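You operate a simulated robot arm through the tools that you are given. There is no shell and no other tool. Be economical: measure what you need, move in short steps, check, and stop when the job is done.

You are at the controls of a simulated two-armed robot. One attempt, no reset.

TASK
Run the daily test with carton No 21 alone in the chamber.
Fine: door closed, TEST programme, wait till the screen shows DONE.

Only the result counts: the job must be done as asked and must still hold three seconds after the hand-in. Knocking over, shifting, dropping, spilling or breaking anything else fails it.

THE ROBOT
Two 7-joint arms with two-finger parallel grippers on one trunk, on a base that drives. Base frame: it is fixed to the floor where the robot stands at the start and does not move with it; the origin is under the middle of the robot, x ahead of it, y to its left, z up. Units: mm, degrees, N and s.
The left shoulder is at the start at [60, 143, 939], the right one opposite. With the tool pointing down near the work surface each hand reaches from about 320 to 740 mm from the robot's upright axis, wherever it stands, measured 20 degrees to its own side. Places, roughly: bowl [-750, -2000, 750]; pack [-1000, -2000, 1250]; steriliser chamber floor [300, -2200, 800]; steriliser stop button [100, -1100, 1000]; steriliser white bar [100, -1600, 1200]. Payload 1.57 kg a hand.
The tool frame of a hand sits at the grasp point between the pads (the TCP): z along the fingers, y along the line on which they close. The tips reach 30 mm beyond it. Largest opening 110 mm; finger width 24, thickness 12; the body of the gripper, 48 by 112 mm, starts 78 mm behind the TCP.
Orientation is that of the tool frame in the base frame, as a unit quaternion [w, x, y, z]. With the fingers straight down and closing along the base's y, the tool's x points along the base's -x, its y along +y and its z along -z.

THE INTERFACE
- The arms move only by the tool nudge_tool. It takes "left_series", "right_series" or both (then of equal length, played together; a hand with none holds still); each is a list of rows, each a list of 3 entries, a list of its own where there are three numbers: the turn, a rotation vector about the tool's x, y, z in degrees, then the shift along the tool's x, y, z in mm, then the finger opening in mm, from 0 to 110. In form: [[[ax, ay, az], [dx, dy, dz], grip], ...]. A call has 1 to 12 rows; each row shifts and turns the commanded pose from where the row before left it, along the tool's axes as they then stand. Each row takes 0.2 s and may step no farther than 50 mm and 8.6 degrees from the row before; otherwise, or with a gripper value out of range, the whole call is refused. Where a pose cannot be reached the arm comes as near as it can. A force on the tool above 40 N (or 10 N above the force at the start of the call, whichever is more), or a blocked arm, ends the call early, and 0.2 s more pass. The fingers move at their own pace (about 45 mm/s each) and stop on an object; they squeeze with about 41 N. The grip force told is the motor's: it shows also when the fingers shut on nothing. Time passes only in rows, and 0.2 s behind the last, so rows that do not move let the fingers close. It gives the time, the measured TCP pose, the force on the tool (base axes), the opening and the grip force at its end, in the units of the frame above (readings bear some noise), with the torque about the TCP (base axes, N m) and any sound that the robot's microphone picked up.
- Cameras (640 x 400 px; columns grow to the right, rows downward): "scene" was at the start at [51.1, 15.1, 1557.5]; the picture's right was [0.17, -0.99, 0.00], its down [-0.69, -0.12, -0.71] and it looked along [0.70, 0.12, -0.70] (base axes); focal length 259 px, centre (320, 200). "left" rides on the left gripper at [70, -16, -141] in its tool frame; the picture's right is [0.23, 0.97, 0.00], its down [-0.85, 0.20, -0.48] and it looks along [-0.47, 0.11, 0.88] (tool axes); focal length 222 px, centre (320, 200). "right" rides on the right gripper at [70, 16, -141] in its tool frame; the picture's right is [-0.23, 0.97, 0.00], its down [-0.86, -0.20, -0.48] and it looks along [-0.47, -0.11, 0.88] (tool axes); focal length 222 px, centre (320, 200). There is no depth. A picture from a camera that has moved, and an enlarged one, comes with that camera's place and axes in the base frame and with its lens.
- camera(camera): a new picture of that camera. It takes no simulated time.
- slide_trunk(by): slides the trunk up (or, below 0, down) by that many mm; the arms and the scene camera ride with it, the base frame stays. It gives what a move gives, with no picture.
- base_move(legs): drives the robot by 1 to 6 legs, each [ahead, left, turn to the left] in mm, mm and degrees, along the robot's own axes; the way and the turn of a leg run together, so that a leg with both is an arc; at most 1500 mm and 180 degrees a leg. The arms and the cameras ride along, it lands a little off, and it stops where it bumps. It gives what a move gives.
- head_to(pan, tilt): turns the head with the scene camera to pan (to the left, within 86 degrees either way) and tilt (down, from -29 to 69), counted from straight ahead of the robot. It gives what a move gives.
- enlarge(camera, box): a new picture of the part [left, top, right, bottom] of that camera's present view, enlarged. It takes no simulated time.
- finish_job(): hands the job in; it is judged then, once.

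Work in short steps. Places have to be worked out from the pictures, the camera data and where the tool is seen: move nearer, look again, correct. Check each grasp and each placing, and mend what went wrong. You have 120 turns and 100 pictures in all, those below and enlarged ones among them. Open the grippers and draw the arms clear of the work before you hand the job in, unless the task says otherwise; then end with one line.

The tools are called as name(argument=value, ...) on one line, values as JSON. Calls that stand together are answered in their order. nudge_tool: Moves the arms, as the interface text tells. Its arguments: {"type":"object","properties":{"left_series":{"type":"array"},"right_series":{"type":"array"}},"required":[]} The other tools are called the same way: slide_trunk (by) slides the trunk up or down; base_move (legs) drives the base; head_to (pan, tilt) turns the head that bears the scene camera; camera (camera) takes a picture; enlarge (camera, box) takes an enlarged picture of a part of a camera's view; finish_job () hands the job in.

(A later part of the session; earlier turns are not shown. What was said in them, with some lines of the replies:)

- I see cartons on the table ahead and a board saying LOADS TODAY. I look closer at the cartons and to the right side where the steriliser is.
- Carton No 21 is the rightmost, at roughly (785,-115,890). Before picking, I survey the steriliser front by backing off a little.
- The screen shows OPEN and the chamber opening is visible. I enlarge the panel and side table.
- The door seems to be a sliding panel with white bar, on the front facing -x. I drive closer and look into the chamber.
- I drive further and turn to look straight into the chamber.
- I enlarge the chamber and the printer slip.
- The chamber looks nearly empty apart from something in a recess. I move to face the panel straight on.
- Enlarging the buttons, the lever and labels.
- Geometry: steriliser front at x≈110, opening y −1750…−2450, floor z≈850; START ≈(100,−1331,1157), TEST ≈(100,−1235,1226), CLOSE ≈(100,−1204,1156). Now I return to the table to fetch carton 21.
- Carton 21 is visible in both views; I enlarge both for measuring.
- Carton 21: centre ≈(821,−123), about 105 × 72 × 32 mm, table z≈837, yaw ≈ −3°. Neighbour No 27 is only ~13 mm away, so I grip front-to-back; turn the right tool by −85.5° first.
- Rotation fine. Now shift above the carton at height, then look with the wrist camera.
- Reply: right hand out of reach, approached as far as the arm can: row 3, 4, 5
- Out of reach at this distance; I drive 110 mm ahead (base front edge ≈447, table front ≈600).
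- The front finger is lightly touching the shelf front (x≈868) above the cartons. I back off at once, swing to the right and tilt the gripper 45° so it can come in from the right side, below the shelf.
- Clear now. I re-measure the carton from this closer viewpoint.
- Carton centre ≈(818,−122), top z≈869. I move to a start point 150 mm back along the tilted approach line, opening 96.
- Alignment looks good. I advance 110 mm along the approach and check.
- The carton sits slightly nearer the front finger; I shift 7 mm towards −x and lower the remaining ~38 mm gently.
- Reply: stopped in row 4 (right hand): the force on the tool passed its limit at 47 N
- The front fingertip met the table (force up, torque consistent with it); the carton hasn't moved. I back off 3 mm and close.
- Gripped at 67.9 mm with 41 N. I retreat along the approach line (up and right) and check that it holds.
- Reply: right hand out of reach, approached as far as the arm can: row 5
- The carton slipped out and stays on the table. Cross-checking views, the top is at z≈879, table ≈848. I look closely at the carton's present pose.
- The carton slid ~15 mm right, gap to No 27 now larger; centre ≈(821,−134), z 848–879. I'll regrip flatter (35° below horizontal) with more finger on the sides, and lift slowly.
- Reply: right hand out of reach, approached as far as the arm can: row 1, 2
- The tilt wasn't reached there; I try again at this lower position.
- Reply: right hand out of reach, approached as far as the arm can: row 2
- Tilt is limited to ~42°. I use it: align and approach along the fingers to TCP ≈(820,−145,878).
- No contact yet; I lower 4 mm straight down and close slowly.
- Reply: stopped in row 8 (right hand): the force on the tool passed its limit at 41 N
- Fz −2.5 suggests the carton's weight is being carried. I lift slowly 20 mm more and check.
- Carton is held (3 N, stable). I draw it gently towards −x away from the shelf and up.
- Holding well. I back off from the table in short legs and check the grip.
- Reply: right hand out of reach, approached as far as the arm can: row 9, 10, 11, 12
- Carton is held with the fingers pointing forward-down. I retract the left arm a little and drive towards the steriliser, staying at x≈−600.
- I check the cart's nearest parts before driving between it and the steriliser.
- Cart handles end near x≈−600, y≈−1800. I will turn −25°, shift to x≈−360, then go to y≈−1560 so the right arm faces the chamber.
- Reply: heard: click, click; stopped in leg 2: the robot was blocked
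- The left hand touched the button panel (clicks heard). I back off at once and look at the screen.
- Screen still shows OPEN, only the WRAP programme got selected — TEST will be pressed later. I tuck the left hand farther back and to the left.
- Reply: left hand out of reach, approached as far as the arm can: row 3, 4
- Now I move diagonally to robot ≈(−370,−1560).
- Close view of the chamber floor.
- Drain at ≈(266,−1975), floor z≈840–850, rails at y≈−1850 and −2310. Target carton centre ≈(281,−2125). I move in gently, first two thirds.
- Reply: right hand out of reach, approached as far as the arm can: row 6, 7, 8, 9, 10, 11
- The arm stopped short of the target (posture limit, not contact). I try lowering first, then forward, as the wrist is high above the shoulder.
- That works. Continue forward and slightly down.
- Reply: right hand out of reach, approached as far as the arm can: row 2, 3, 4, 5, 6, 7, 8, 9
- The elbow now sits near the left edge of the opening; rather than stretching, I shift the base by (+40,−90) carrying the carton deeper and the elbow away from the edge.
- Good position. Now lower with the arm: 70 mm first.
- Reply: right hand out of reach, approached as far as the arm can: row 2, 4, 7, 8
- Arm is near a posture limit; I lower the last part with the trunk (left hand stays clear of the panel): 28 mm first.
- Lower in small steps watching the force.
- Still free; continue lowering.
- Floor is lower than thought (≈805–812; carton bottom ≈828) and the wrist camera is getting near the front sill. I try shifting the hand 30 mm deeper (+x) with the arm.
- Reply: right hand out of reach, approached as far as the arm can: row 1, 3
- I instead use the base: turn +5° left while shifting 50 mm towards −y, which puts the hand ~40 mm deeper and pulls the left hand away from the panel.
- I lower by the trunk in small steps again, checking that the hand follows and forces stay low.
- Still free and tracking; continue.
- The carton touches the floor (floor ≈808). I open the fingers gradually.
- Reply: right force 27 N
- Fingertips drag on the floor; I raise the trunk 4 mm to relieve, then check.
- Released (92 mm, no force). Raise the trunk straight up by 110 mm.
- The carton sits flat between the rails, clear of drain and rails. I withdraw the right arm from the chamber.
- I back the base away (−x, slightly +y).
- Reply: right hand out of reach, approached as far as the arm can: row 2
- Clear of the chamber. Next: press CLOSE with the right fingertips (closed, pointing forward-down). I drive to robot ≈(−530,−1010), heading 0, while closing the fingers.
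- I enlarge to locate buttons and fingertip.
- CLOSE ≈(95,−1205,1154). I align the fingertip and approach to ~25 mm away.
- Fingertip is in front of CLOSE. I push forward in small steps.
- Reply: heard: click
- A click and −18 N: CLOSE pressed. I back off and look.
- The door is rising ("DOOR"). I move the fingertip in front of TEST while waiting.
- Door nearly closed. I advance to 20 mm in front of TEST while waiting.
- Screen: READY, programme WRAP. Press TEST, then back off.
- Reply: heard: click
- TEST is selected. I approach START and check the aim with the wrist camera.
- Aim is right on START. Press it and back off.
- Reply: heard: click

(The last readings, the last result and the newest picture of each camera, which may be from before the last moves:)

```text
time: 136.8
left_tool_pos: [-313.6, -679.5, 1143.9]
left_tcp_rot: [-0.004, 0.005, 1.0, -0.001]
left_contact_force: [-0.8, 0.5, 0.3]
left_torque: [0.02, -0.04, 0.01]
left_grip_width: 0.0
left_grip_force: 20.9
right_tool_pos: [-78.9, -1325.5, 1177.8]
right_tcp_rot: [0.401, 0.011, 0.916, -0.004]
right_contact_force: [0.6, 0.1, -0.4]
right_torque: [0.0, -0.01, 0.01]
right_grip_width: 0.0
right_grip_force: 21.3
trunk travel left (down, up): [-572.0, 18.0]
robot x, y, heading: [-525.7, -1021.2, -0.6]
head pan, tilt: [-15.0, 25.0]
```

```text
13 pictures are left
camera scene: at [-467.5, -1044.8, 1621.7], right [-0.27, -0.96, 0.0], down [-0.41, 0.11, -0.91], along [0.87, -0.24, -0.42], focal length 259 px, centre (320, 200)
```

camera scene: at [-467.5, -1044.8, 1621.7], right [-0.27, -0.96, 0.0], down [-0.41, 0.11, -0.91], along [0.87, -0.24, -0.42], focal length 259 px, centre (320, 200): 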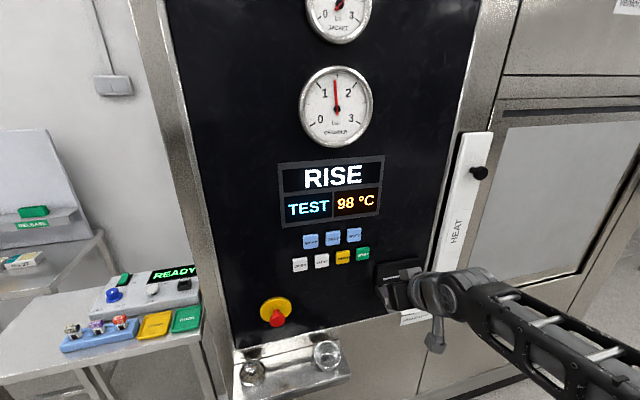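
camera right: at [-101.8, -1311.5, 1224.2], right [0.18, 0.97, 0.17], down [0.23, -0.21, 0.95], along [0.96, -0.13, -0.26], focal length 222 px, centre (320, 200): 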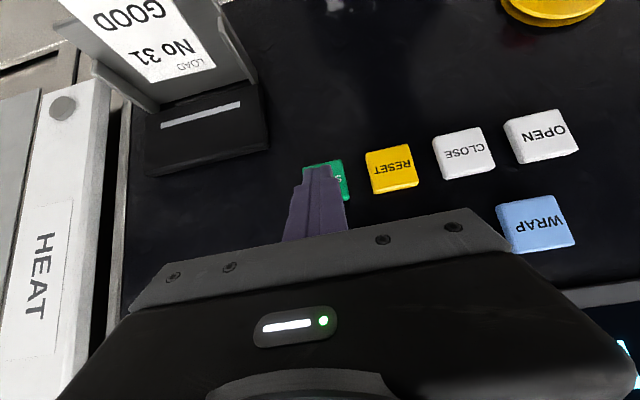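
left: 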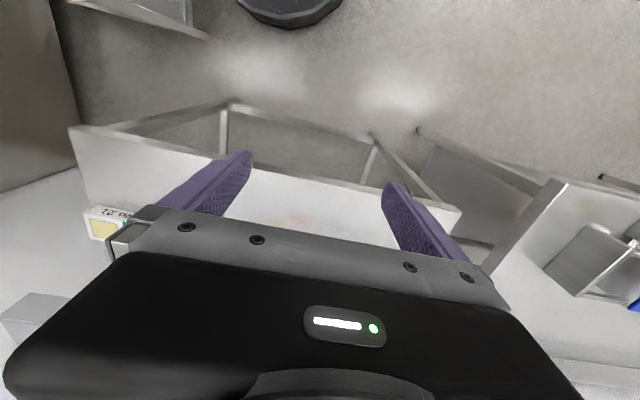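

Running: RISE, TEST, 98 °C. I open the gripper, keep the arm clear and wait.

nudge_tool(right_series=[[[0, 0, 0], [20, 0, -22], 40], [[0, 0, 0], [0, 0, 0], 80], [[0, 0, 0], [0, 0, 0], 80], [[0, 0, 0], [0, 0, 0], 80], [[0, 0, 0], [0, 0, 0], 80], [[0, 0, 0], [0, 0, 0], 80], [[0, 0, 0], [0, 0, 0], 80], [[0, 0, 0], [0, 0, 0], 80], [[0, 0, 0], [0, 0, 0], 80], [[0, 0, 0], [0, 0, 0], 80], [[0, 0, 0], [0, 0, 0], 80], [[0, 0, 0], [0, 0, 0], 80]])

nudge_tool(left_series=[[[0, 0, 0], [0, 0, 0], 80], [[0, 0, 0], [0, 0, 0], 80], [[0, 0, 0], [0, 0, 0], 80], [[0, 0, 0], [0, 0, 0], 80], [[0, 0, 0], [0, 0, 0], 80], [[0, 0, 0], [0, 0, 0], 80], [[0, 0, 0], [0, 0, 0], 80], [[0, 0, 0], [0, 0, 0], 80], [[0, 0, 0], [0, 0, 0], 80], [[0, 0, 0], [0, 0, 0], 80], [[0, 0, 0], [0, 0, 0], 80], [[0, 0, 0], [0, 0, 0], 80]])

nudge_tool(left_series=[[[0, 0, 0], [0, 0, 0], 80], [[0, 0, 0], [0, 0, 0], 80], [[0, 0, 0], [0, 0, 0], 80], [[0, 0, 0], [0, 0, 0], 80], [[0, 0, 0], [0, 0, 0], 80], [[0, 0, 0], [0, 0, 0], 80], [[0, 0, 0], [0, 0, 0], 80], [[0, 0, 0], [0, 0, 0], 80], [[0, 0, 0], [0, 0, 0], 80], [[0, 0, 0], [0, 0, 0], 80], [[0, 0, 0], [0, 0, 0], 80], [[0, 0, 0], [0, 0, 0], 80]])

camera(camera="scene")

```text
time: 139.4
left_tool_pos: [-312.3, -679.4, 1143.6]
left_tcp_rot: [-0.004, 0.005, 1.0, -0.001]
left_contact_force: [0.9, -0.7, 0.6]
left_torque: [0.0, 0.0, -0.03]
left_grip_width: 0.0
left_grip_force: 21.3
right_tool_pos: [-107.1, -1323.7, 1177.6]
right_tcp_rot: [0.401, 0.01, 0.916, -0.004]
right_contact_force: [0.2, 0.1, 0.4]
right_torque: [0.05, -0.02, -0.01]
right_grip_width: 80.1
right_grip_force: 0.0
trunk travel left (down, up): [-572.0, 18.0]
robot x, y, heading: [-525.2, -1022.4, -0.3]
head pan, tilt: [-15.0, 25.0]
```

```text
time: 142.0
left_tool_pos: [-312.8, -679.0, 1143.8]
left_tcp_rot: [-0.005, 0.005, 1.0, -0.001]
left_contact_force: [-0.5, 0.0, 0.0]
left_torque: [0.03, -0.01, 0.0]
left_grip_width: 80.2
left_grip_force: 0.1
right_tool_pos: [-107.3, -1325.0, 1179.1]
right_tcp_rot: [0.401, 0.011, 0.916, -0.004]
right_contact_force: [-0.4, 0.9, 0.4]
right_torque: [-0.01, 0.01, 0.03]
right_grip_width: 79.8
right_grip_force: 0.1
trunk travel left (down, up): [-572.0, 18.0]
robot x, y, heading: [-526.4, -1021.7, -0.3]
head pan, tilt: [-15.0, 25.0]
```

```text
time: 144.6
left_tool_pos: [-312.3, -678.5, 1143.0]
left_tcp_rot: [-0.004, 0.005, 1.0, -0.001]
left_contact_force: [0.0, -0.6, 0.0]
left_torque: [-0.02, 0.0, 0.02]
left_grip_width: 80.0
left_grip_force: 0.1
right_tool_pos: [-107.8, -1324.8, 1179.4]
right_tcp_rot: [0.4, 0.011, 0.917, -0.004]
right_contact_force: [-0.4, 0.1, 0.1]
right_torque: [0.01, -0.01, 0.0]
right_grip_width: 80.0
right_grip_force: 0.0
trunk travel left (down, up): [-572.0, 18.0]
robot x, y, heading: [-524.8, -1019.9, -0.1]
head pan, tilt: [-15.0, 25.0]
```

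```text
12 pictures are left
camera scene: at [-466.8, -1044.8, 1621.7], right [-0.27, -0.96, 0.0], down [-0.41, 0.11, -0.91], along [0.87, -0.24, -0.42], focal length 259 px, centre (320, 200)
```

scene: 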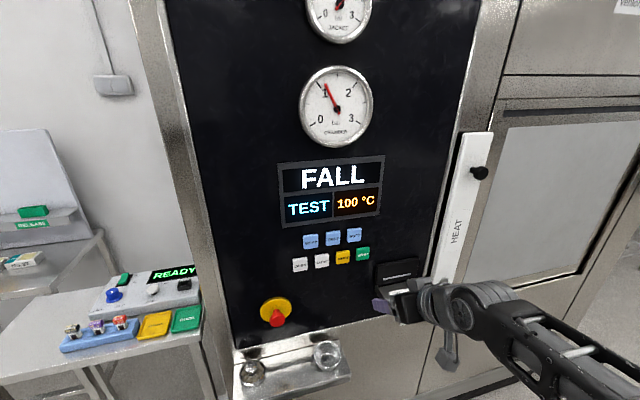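

Cycle is in FALL, so nearly done. I wait a few seconds more.

nudge_tool(left_series=[[[0, 0, 0], [0, 0, 0], 80], [[0, 0, 0], [0, 0, 0], 80], [[0, 0, 0], [0, 0, 0], 80], [[0, 0, 0], [0, 0, 0], 80], [[0, 0, 0], [0, 0, 0], 80], [[0, 0, 0], [0, 0, 0], 80], [[0, 0, 0], [0, 0, 0], 80], [[0, 0, 0], [0, 0, 0], 80], [[0, 0, 0], [0, 0, 0], 80], [[0, 0, 0], [0, 0, 0], 80], [[0, 0, 0], [0, 0, 0], 80], [[0, 0, 0], [0, 0, 0], 80]])

nudge_tool(left_series=[[[0, 0, 0], [0, 0, 0], 80], [[0, 0, 0], [0, 0, 0], 80], [[0, 0, 0], [0, 0, 0], 80], [[0, 0, 0], [0, 0, 0], 80], [[0, 0, 0], [0, 0, 0], 80], [[0, 0, 0], [0, 0, 0], 80], [[0, 0, 0], [0, 0, 0], 80], [[0, 0, 0], [0, 0, 0], 80], [[0, 0, 0], [0, 0, 0], 80], [[0, 0, 0], [0, 0, 0], 80], [[0, 0, 0], [0, 0, 0], 80], [[0, 0, 0], [0, 0, 0], 80]])

camera(camera="scene")

```text
time: 147.2
left_tool_pos: [-313.1, -679.2, 1142.7]
left_tcp_rot: [-0.005, 0.005, 1.0, -0.001]
left_contact_force: [-0.6, -0.3, 0.7]
left_torque: [0.01, 0.02, 0.03]
left_grip_width: 79.7
left_grip_force: 0.1
right_tool_pos: [-107.9, -1325.3, 1180.0]
right_tcp_rot: [0.4, 0.01, 0.916, -0.003]
right_contact_force: [0.3, -0.4, -0.6]
right_torque: [-0.02, 0.0, 0.02]
right_grip_width: 79.8
right_grip_force: 0.0
trunk travel left (down, up): [-572.0, 18.0]
robot x, y, heading: [-524.0, -1020.2, -0.1]
head pan, tilt: [-15.0, 25.0]
```

```text
time: 149.8
left_tool_pos: [-312.6, -678.2, 1142.9]
left_tcp_rot: [-0.005, 0.006, 1.0, -0.002]
left_contact_force: [-0.6, 0.9, 0.2]
left_torque: [0.01, 0.0, -0.01]
left_grip_width: 80.1
left_grip_force: 0.1
right_tool_pos: [-107.1, -1324.8, 1179.7]
right_tcp_rot: [0.4, 0.011, 0.916, -0.004]
right_contact_force: [0.4, 0.2, -0.8]
right_torque: [0.0, 0.02, 0.01]
right_grip_width: 80.0
right_grip_force: 0.0
trunk travel left (down, up): [-572.0, 18.0]
robot x, y, heading: [-525.6, -1022.5, -0.5]
head pan, tilt: [-15.0, 25.0]
```

```text
11 pictures are left
camera scene: at [-466.8, -1044.8, 1621.7], right [-0.27, -0.96, 0.0], down [-0.41, 0.11, -0.91], along [0.87, -0.24, -0.42], focal length 259 px, centre (320, 200)
```

scene: 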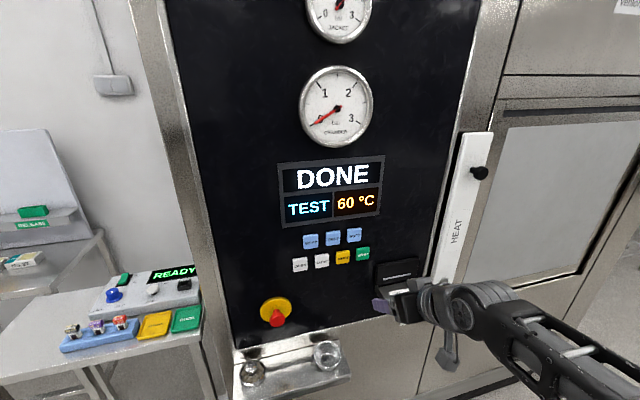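

DONE with the TEST programme, door shut. I back the robot away a little and take a last look.

base_move(legs=[[-80, 0, 0]])

camera(camera="right")

```text
time: 150.9
left_tool_pos: [-392.7, -678.2, 1142.4]
left_tcp_rot: [-0.004, 0.006, 1.0, -0.001]
left_contact_force: [-0.5, 0.3, 0.6]
left_torque: [0.0, -0.08, -0.02]
left_grip_width: 80.0
left_grip_force: 0.1
right_tool_pos: [-188.0, -1325.0, 1178.8]
right_tcp_rot: [0.4, 0.012, 0.916, -0.005]
right_contact_force: [0.4, 0.7, -0.5]
right_torque: [0.01, -0.03, -0.02]
right_grip_width: 80.2
right_grip_force: 0.1
trunk travel left (down, up): [-572.0, 18.0]
robot x, y, heading: [-604.8, -1019.3, -0.7]
head pan, tilt: [-15.0, 25.0]
```

```text
10 pictures are left
camera right: at [-338.2, -1304.8, 1224.8], right [0.18, 0.97, 0.17], down [0.22, -0.21, 0.95], along [0.96, -0.13, -0.25], focal length 222 px, centre (320, 200)
```

right: 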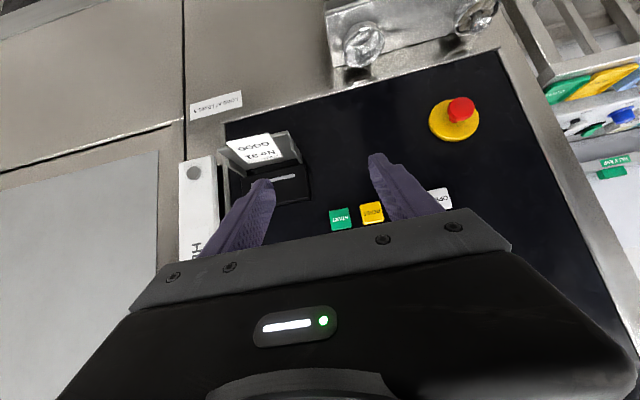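

Everything is in place; I hand in the job.

finish_job()

```text
The job is handed in.
```

The daily test is done: carton No 21 ran alone in the chamber on the TEST programme with the door closed, the screen shows DONE, and both arms are clear with grippers open.
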